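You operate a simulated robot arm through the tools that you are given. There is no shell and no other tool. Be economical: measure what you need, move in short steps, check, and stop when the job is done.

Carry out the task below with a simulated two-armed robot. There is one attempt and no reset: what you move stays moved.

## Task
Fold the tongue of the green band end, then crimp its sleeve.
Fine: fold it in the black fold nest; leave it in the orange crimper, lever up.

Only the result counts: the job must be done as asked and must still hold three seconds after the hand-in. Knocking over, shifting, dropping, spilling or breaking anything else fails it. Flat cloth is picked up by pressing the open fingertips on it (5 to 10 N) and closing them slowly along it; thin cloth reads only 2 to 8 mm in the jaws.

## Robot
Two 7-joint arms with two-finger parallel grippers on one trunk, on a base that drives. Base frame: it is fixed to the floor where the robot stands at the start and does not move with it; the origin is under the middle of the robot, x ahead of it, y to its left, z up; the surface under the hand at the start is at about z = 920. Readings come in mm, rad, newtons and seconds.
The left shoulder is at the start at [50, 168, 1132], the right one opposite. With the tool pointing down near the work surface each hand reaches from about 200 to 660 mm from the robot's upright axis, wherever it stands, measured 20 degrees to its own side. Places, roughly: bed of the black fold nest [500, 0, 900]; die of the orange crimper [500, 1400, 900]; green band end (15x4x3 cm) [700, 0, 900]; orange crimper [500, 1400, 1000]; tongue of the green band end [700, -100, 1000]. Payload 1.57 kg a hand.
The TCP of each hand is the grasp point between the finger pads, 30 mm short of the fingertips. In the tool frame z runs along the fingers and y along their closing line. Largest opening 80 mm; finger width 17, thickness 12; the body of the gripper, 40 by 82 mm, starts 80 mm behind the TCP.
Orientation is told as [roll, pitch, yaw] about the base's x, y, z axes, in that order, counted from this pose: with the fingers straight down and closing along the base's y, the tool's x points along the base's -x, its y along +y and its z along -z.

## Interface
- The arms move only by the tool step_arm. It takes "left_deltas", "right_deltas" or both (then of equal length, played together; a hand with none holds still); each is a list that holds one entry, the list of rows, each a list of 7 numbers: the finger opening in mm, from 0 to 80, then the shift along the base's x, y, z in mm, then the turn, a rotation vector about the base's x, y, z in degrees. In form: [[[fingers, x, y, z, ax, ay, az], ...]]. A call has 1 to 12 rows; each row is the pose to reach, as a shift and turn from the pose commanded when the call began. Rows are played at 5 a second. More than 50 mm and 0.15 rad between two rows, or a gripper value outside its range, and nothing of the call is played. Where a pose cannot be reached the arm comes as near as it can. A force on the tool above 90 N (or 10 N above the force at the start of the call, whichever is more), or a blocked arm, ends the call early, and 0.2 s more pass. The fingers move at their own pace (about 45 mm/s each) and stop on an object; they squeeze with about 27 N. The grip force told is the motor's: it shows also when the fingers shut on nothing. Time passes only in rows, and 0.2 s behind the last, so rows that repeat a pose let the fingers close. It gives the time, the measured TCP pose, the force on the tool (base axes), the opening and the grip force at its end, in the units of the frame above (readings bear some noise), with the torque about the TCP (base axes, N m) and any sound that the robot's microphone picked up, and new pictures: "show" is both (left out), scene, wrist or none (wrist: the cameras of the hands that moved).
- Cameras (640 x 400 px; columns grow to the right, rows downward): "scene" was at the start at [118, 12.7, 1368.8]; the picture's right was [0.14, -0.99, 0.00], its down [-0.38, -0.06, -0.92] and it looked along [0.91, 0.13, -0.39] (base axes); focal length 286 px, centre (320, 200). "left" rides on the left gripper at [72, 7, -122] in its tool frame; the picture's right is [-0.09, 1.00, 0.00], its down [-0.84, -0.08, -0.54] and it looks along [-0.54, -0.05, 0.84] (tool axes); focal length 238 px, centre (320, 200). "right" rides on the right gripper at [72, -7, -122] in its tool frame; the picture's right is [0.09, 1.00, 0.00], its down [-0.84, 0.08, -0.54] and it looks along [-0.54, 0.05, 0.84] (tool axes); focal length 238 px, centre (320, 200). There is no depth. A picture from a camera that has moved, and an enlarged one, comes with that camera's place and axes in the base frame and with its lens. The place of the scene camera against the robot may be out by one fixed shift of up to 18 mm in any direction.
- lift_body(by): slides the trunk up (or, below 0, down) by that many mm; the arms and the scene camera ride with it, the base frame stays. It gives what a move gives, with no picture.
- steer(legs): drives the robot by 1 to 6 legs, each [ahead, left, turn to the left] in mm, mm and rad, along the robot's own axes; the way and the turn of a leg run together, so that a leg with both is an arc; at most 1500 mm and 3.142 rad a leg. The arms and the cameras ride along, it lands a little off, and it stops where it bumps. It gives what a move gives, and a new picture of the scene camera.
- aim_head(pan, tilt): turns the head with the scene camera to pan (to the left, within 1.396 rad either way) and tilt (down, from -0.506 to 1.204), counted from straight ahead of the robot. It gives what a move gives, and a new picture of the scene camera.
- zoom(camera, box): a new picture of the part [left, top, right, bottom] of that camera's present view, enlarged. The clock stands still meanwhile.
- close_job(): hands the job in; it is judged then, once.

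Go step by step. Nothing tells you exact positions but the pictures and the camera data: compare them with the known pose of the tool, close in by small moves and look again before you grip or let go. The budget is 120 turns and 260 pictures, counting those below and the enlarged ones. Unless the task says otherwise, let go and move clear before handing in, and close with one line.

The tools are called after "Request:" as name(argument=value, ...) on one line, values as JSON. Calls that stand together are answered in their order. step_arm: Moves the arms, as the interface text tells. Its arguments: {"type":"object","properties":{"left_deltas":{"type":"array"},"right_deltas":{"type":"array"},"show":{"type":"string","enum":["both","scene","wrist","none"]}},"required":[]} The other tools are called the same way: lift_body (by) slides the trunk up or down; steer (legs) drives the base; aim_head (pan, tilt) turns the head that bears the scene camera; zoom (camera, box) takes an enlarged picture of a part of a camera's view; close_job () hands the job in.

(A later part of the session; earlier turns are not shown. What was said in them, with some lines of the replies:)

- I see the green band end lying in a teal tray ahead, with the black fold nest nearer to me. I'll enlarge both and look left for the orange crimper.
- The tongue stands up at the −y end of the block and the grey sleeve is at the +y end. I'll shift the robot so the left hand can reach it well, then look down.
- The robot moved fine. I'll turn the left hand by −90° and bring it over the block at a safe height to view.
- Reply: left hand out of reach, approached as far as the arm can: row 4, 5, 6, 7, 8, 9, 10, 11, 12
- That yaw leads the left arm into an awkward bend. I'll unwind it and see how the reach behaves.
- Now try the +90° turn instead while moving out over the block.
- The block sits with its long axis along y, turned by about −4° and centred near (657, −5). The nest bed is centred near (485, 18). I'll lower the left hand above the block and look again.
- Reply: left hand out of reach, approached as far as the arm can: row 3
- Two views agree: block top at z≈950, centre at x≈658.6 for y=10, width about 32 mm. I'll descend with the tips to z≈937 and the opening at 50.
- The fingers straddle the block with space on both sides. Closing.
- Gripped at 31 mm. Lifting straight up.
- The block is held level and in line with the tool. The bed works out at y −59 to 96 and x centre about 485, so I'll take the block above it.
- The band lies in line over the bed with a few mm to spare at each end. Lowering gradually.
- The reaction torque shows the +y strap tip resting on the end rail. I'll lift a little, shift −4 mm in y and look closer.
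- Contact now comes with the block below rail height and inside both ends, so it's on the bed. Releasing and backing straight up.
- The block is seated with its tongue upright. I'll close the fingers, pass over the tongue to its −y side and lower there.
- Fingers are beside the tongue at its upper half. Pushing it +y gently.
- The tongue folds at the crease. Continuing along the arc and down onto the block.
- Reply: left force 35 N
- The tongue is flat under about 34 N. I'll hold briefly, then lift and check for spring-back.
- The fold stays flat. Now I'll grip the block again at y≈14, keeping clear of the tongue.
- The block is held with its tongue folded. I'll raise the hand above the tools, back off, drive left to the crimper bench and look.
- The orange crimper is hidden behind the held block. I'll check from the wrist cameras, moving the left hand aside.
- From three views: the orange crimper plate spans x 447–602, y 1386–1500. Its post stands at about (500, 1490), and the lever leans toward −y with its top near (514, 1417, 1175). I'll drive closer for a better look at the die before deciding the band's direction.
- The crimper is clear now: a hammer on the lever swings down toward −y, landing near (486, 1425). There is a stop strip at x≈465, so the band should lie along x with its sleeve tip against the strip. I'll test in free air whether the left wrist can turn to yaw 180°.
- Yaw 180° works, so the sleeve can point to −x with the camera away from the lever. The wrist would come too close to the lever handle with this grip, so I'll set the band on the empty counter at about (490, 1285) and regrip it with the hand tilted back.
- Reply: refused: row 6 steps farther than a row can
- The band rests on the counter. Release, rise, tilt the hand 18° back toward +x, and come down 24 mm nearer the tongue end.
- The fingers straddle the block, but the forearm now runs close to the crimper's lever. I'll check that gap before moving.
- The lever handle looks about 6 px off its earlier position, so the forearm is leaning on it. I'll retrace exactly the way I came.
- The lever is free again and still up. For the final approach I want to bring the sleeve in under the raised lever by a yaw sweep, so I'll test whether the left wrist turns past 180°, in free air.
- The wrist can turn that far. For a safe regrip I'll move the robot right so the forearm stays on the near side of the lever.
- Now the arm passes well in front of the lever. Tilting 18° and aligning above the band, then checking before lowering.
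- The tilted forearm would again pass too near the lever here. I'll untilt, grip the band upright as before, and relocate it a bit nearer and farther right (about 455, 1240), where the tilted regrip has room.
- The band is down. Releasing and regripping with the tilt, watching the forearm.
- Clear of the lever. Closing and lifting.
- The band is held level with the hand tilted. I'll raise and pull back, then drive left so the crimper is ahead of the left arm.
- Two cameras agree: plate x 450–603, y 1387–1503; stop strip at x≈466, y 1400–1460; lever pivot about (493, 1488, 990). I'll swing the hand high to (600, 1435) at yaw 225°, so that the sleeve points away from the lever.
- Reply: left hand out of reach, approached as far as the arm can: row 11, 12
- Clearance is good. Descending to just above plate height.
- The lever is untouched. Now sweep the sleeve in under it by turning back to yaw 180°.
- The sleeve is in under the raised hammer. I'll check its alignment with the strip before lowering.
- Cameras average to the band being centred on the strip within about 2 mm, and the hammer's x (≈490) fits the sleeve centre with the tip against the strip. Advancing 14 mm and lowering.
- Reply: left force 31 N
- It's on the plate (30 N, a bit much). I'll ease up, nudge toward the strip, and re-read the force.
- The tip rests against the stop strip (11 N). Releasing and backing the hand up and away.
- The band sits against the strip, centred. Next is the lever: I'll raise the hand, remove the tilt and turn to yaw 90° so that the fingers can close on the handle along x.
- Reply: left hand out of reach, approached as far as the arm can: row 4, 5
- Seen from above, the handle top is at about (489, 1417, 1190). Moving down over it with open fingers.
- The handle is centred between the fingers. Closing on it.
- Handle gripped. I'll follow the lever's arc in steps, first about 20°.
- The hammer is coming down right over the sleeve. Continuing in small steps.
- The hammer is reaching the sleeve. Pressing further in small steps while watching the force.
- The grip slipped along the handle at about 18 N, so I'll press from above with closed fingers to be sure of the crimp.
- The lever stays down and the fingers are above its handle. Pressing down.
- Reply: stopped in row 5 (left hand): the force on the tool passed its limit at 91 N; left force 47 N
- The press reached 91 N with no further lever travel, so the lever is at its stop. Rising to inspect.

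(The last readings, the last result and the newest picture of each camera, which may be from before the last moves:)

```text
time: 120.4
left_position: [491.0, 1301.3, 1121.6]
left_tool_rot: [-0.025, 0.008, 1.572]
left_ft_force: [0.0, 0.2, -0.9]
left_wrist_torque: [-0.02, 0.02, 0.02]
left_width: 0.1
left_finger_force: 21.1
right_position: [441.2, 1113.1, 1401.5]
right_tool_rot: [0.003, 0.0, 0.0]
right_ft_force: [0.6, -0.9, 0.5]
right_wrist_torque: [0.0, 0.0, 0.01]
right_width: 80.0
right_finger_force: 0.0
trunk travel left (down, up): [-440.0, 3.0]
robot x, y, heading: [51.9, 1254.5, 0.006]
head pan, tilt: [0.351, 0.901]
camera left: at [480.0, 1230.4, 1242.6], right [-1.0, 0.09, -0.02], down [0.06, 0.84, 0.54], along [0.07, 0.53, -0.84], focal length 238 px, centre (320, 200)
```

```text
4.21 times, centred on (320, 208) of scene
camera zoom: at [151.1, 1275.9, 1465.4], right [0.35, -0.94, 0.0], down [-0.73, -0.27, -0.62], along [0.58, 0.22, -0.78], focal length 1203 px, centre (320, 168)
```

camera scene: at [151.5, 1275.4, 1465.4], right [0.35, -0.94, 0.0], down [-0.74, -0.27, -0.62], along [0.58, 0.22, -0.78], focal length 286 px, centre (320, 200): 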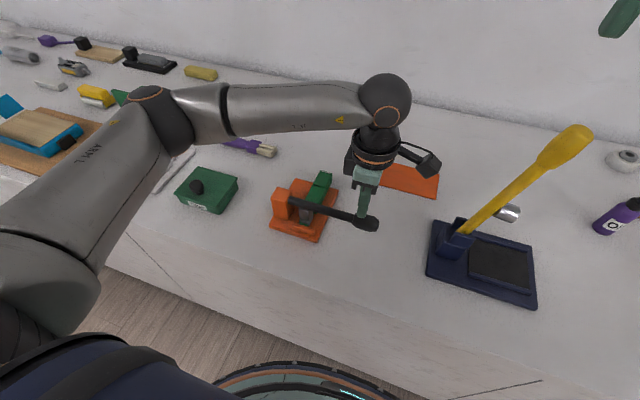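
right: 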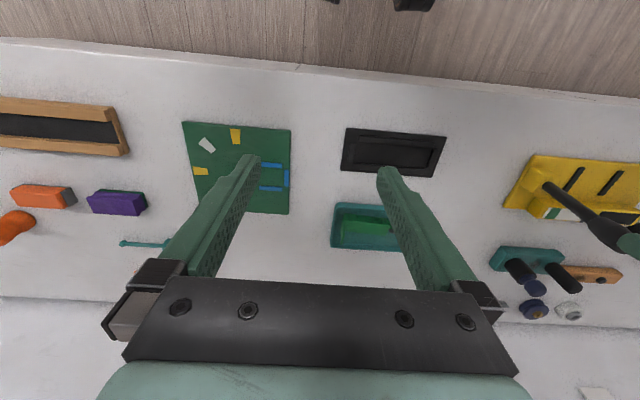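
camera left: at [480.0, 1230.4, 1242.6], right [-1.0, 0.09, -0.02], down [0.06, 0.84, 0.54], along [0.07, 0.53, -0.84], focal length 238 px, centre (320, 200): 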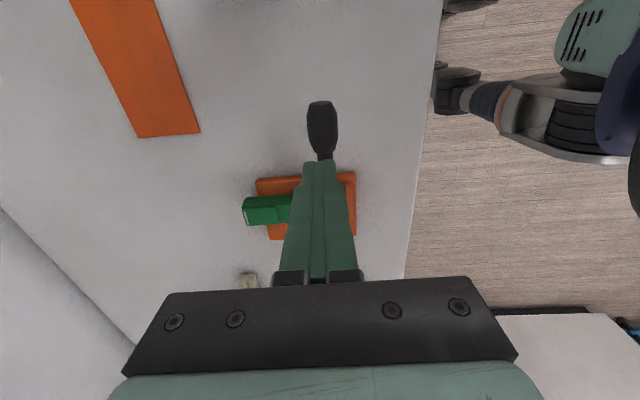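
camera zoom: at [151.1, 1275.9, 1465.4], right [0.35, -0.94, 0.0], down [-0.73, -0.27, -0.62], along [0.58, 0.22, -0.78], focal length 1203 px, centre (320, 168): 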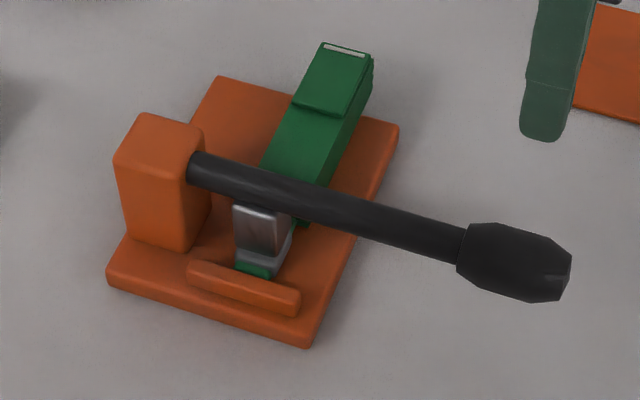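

The sleeve is crimped under the hammer and the crimper hasn't moved. Now I'll grip the handle again to raise the lever.

Request:
step_arm(left_deltas=[[[30, 0, 3, 0, 1.4, 0, 0], [75, 0, 3, 0, 1.4, 0, 0], [75, 0, 3, 0, 1.4, 0, 0], [75, 0, 3, -40, 1.4, 0, 0], [75, 0, 3, -80, 1.4, 0, 0], [75, 0, 3, -116, 1.4, 0, 0], [60, 0, 3, -116, 1.4, 0, 0], [40, 0, 3, -116, 1.4, 0, 0], [20, 0, 3, -116, 1.4, 0, 0], [10, 0, 3, -116, 1.4, 0, 0], [10, 0, 3, -116, 1.4, 0, 0]]])

Request:
zoom(camera="scene", box=[255, 130, 405, 260])

```text
time: 122.8
left_position: [489.8, 1304.6, 1003.8]
left_tool_rot: [-0.024, -0.018, 1.572]
left_ft_force: [-3.5, 0.4, -3.3]
left_wrist_torque: [-0.12, 0.02, -0.02]
left_width: 31.5
left_finger_force: 30.5
right_position: [440.9, 1113.5, 1402.4]
right_tool_rot: [0.002, -0.001, 0.003]
right_ft_force: [0.9, -0.1, -0.2]
right_wrist_torque: [0.0, 0.02, 0.0]
right_width: 80.0
right_finger_force: 0.1
trunk travel left (down, up): [-440.0, 3.0]
robot x, y, heading: [57.3, 1246.9, 0.003]
head pan, tilt: [0.351, 0.901]
camera scene: at [151.1, 1275.8, 1465.4], right [0.35, -0.94, 0.0], down [-0.73, -0.27, -0.62], along [0.58, 0.22, -0.78], focal length 286 px, centre (320, 200)
camera left: at [480.2, 1230.3, 1123.1], right [-1.0, 0.09, -0.02], down [0.06, 0.83, 0.56], along [0.07, 0.55, -0.83], focal length 238 px, centre (320, 200)
```

scene: 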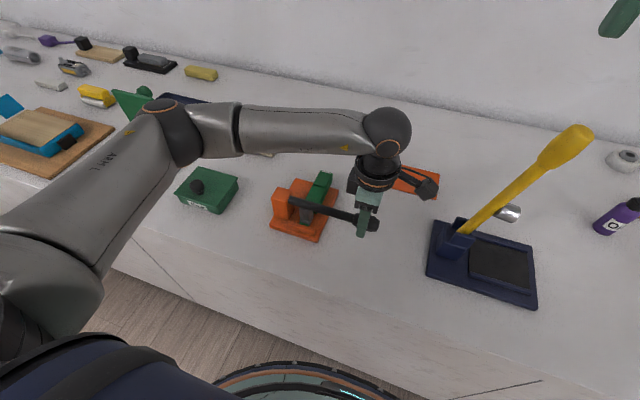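
left: 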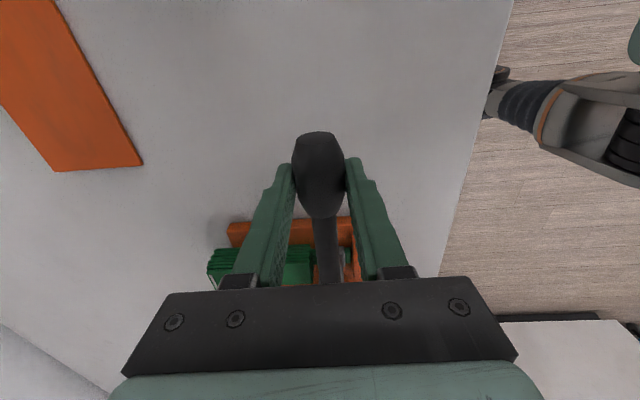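

```text
3.08 times, centred on (330, 195) of scene
camera zoom: at [151.1, 1275.8, 1465.4], right [0.35, -0.94, 0.0], down [-0.73, -0.27, -0.62], along [0.58, 0.22, -0.78], focal length 879 px, centre (289, 215)
```

zoom: 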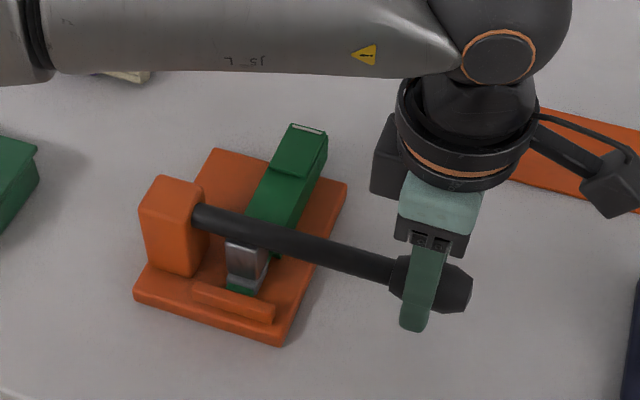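

Gripped. Raising along the reverse arc.

Request:
step_arm(left_deltas=[[[10, 0, 0.5, 10, 0, 0, 0], [10, 0, 2, 20, 0, 0, 0], [10, 0, 4, 32, 0, 0, 0], [10, 0, 7, 46, 0, 0, 0], [10, 0, 11, 60, 0, 0, 0], [10, 0, 17, 75, 0, 0, 0], [10, 0, 24.5, 88.5, 0, 0, 0], [10, 0, 33, 102, 0, 0, 0], [10, 0, 43, 115, 0, 0, 0], [10, 0, 43, 115, 0, 0, 0]]], show="none")

Request:
zoom(camera="scene", box=[235, 90, 385, 260])

```text
time: 125.0
left_position: [490.9, 1347.5, 1121.1]
left_tool_rot: [-0.025, -0.013, 1.573]
left_ft_force: [-9.0, -5.8, -4.4]
left_wrist_torque: [-0.98, 0.32, 0.13]
left_width: 31.4
left_finger_force: 40.7
right_position: [441.4, 1113.9, 1400.3]
right_tool_rot: [0.003, 0.0, 0.0]
right_ft_force: [0.7, -0.9, -0.3]
right_wrist_torque: [0.0, -0.02, 0.02]
right_width: 80.0
right_finger_force: 0.1
trunk travel left (down, up): [-440.0, 3.0]
robot x, y, heading: [55.4, 1251.0, 0.002]
head pan, tilt: [0.351, 0.901]
```

```text
2.35 times, centred on (310, 175) of scene
camera zoom: at [150.5, 1275.1, 1465.5], right [0.35, -0.94, 0.0], down [-0.73, -0.27, -0.62], along [0.58, 0.22, -0.78], focal length 672 px, centre (344, 259)
```

zoom: 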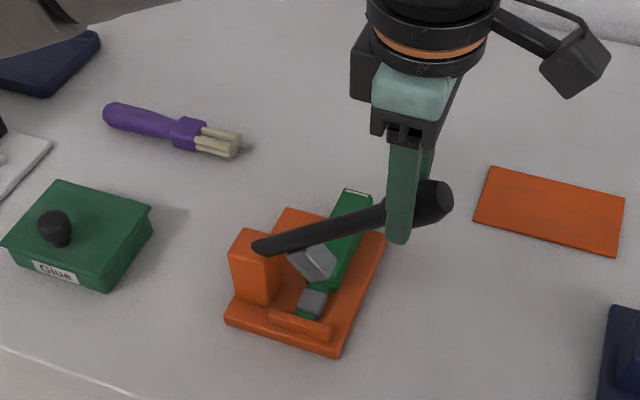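

The sleeve is visibly crimped and the band stayed put. Continuing to raise the lever fully.

Request:
step_arm(left_deltas=[[[10, 0, 11, 12, 0, 0, 0], [10, 0, 22, 22, 0, 0, 0], [10, 0, 35, 32, 0, 0, 0], [10, 0, 48.5, 40, 0, 0, 0], [10, 0, 61, 47, 0, 0, 0], [10, 0, 74, 53, 0, 0, 0], [10, 0, 78, 55, 0, 0, 0], [10, 0, 78, 55, 0, 0, 0]]], show="none")

Request:
zoom(camera="scene", box=[235, 60, 385, 250])

```text
time: 126.8
left_position: [490.1, 1425.6, 1175.0]
left_tool_rot: [-0.022, -0.018, 1.571]
left_ft_force: [-8.7, -8.5, 1.5]
left_wrist_torque: [-1.21, 0.37, -0.08]
left_width: 31.3
left_finger_force: 39.9
right_position: [441.4, 1112.9, 1401.3]
right_tool_rot: [0.004, -0.001, 0.001]
right_ft_force: [-0.3, -0.1, 0.0]
right_wrist_torque: [0.02, -0.01, 0.03]
right_width: 79.9
right_finger_force: 0.0
trunk travel left (down, up): [-440.0, 3.0]
robot x, y, heading: [52.9, 1250.9, 0.008]
head pan, tilt: [0.351, 0.901]
```

```text
2.11 times, centred on (310, 155) of scene
camera zoom: at [149.9, 1274.5, 1465.6], right [0.35, -0.94, 0.0], down [-0.73, -0.27, -0.62], along [0.58, 0.22, -0.78], focal length 602 px, centre (341, 295)
```

zoom: 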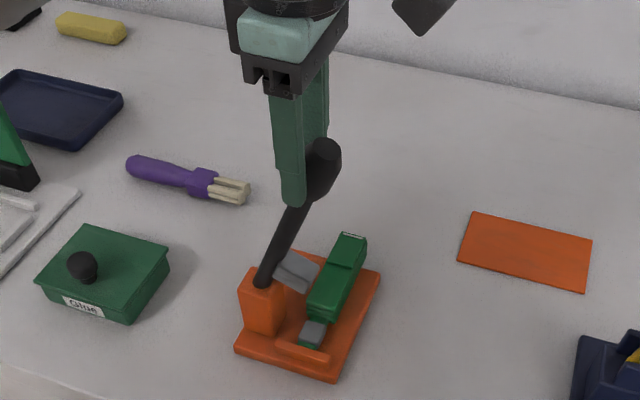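

Almost at its original angle; a bit more, then release and check that it stays.

Request:
step_arm(left_deltas=[[[10, 0, 6, 2, 0, 0, 0], [10, 0, 12, 3, 0, 0, 0], [10, 0, 12, 3, 0, 0, 0]]], show="none")

Request:
zoom(camera="scene", box=[235, 60, 385, 250])

```text
time: 127.6
left_position: [491.3, 1431.5, 1178.2]
left_tool_rot: [-0.02, -0.014, 1.565]
left_ft_force: [-13.1, -25.6, -9.4]
left_wrist_torque: [-0.55, 0.24, -0.04]
left_width: 31.3
left_finger_force: 40.0
right_position: [439.9, 1111.4, 1401.5]
right_tool_rot: [0.006, -0.003, 0.001]
right_ft_force: [-0.4, 0.2, -0.1]
right_wrist_torque: [0.0, 0.02, 0.01]
right_width: 79.8
right_finger_force: 0.1
trunk travel left (down, up): [-440.0, 3.0]
robot x, y, heading: [58.1, 1250.6, 0.002]
head pan, tilt: [0.351, 0.901]
```

```text
2.11 times, centred on (310, 155) of scene
camera zoom: at [149.9, 1271.4, 1465.5], right [0.35, -0.94, 0.0], down [-0.73, -0.27, -0.62], along [0.58, 0.22, -0.78], focal length 602 px, centre (341, 295)
```

zoom: 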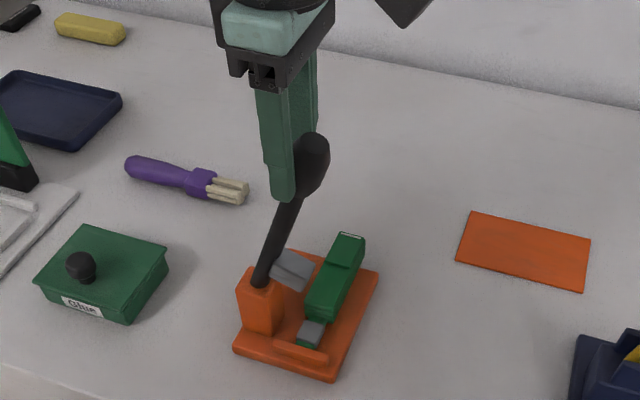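

It's at its upper stop (25 N). Easing the load, then releasing and rising clear.

Request:
step_arm(left_deltas=[[[10, 1, -4, -1, 0, 0, 0], [30, 1, -4, -1, 0, 0, 0], [50, 1, -4, -1, 0, 0, 0], [75, 1, -4, -1, 0, 0, 0], [75, 1, -4, -1, 0, 0, 0], [75, 1, -2, 30, 0, 0, 0], [75, 1, 0, 75, 0, 0, 0], [75, 1, 5, 120, 0, 0, 0], [75, 1, 20, 150, 0, 0, 0], [75, 1, 20, 150, 0, 0, 0]]])

Request:
zoom(camera="scene", box=[255, 110, 355, 250])

```text
time: 129.8
left_position: [493.8, 1459.4, 1328.1]
left_tool_rot: [-0.022, -0.017, 1.572]
left_ft_force: [0.5, -0.4, 0.8]
left_wrist_torque: [0.01, -0.03, -0.01]
left_width: 75.0
left_finger_force: 0.0
right_position: [442.7, 1114.6, 1401.5]
right_tool_rot: [0.002, -0.001, 0.002]
right_ft_force: [0.4, -0.3, 0.3]
right_wrist_torque: [0.03, 0.0, 0.02]
right_width: 80.0
right_finger_force: 0.0
trunk travel left (down, up): [-440.0, 3.0]
robot x, y, heading: [53.3, 1250.4, 0.004]
head pan, tilt: [0.351, 0.901]
camera scene: at [151.7, 1275.5, 1465.4], right [0.35, -0.94, 0.0], down [-0.74, -0.27, -0.62], along [0.58, 0.22, -0.78], focal length 286 px, centre (320, 200)
camera left: at [484.8, 1385.8, 1446.9], right [-1.0, 0.09, -0.02], down [0.06, 0.83, 0.56], along [0.07, 0.55, -0.83], focal length 238 px, centre (320, 200)
```

scene: 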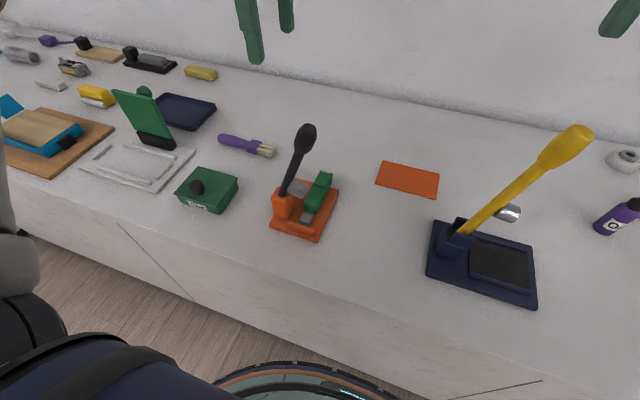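
left: 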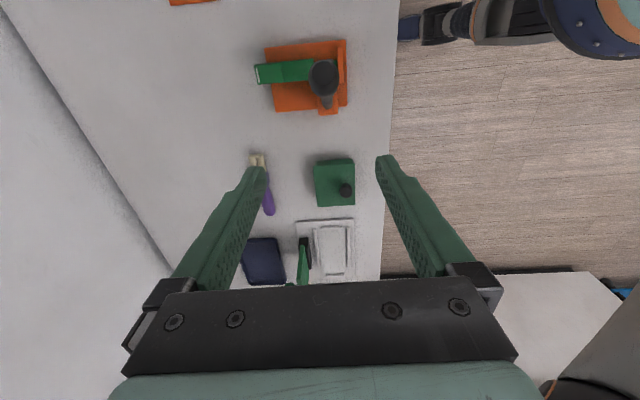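

```text
2.86 times, centred on (305, 180) of scene
camera zoom: at [151.7, 1275.5, 1465.4], right [0.35, -0.94, 0.0], down [-0.74, -0.27, -0.62], along [0.58, 0.22, -0.78], focal length 816 px, centre (363, 257)
```

zoom: 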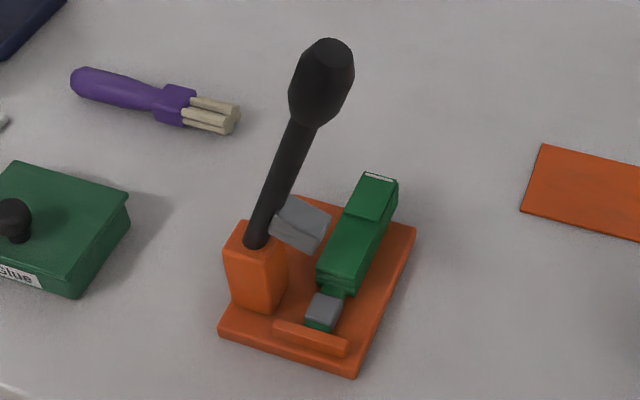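

The tongue is folded flat, the sleeve is crimped, the band lies in the orange crimper and the lever stays up on its own. Both hands are clear, so I'm handing in.

Request:
close_job()

```text
The job is handed in.
```

The job is handed in: I folded the green band end's tongue in the black nest, crimped its sleeve, and left the band in the orange crimper with the lever up. While repositioning, the robot's forearm brushed the crimper's lever slightly; the crimper did not shift and the lever is back at its upper stop.
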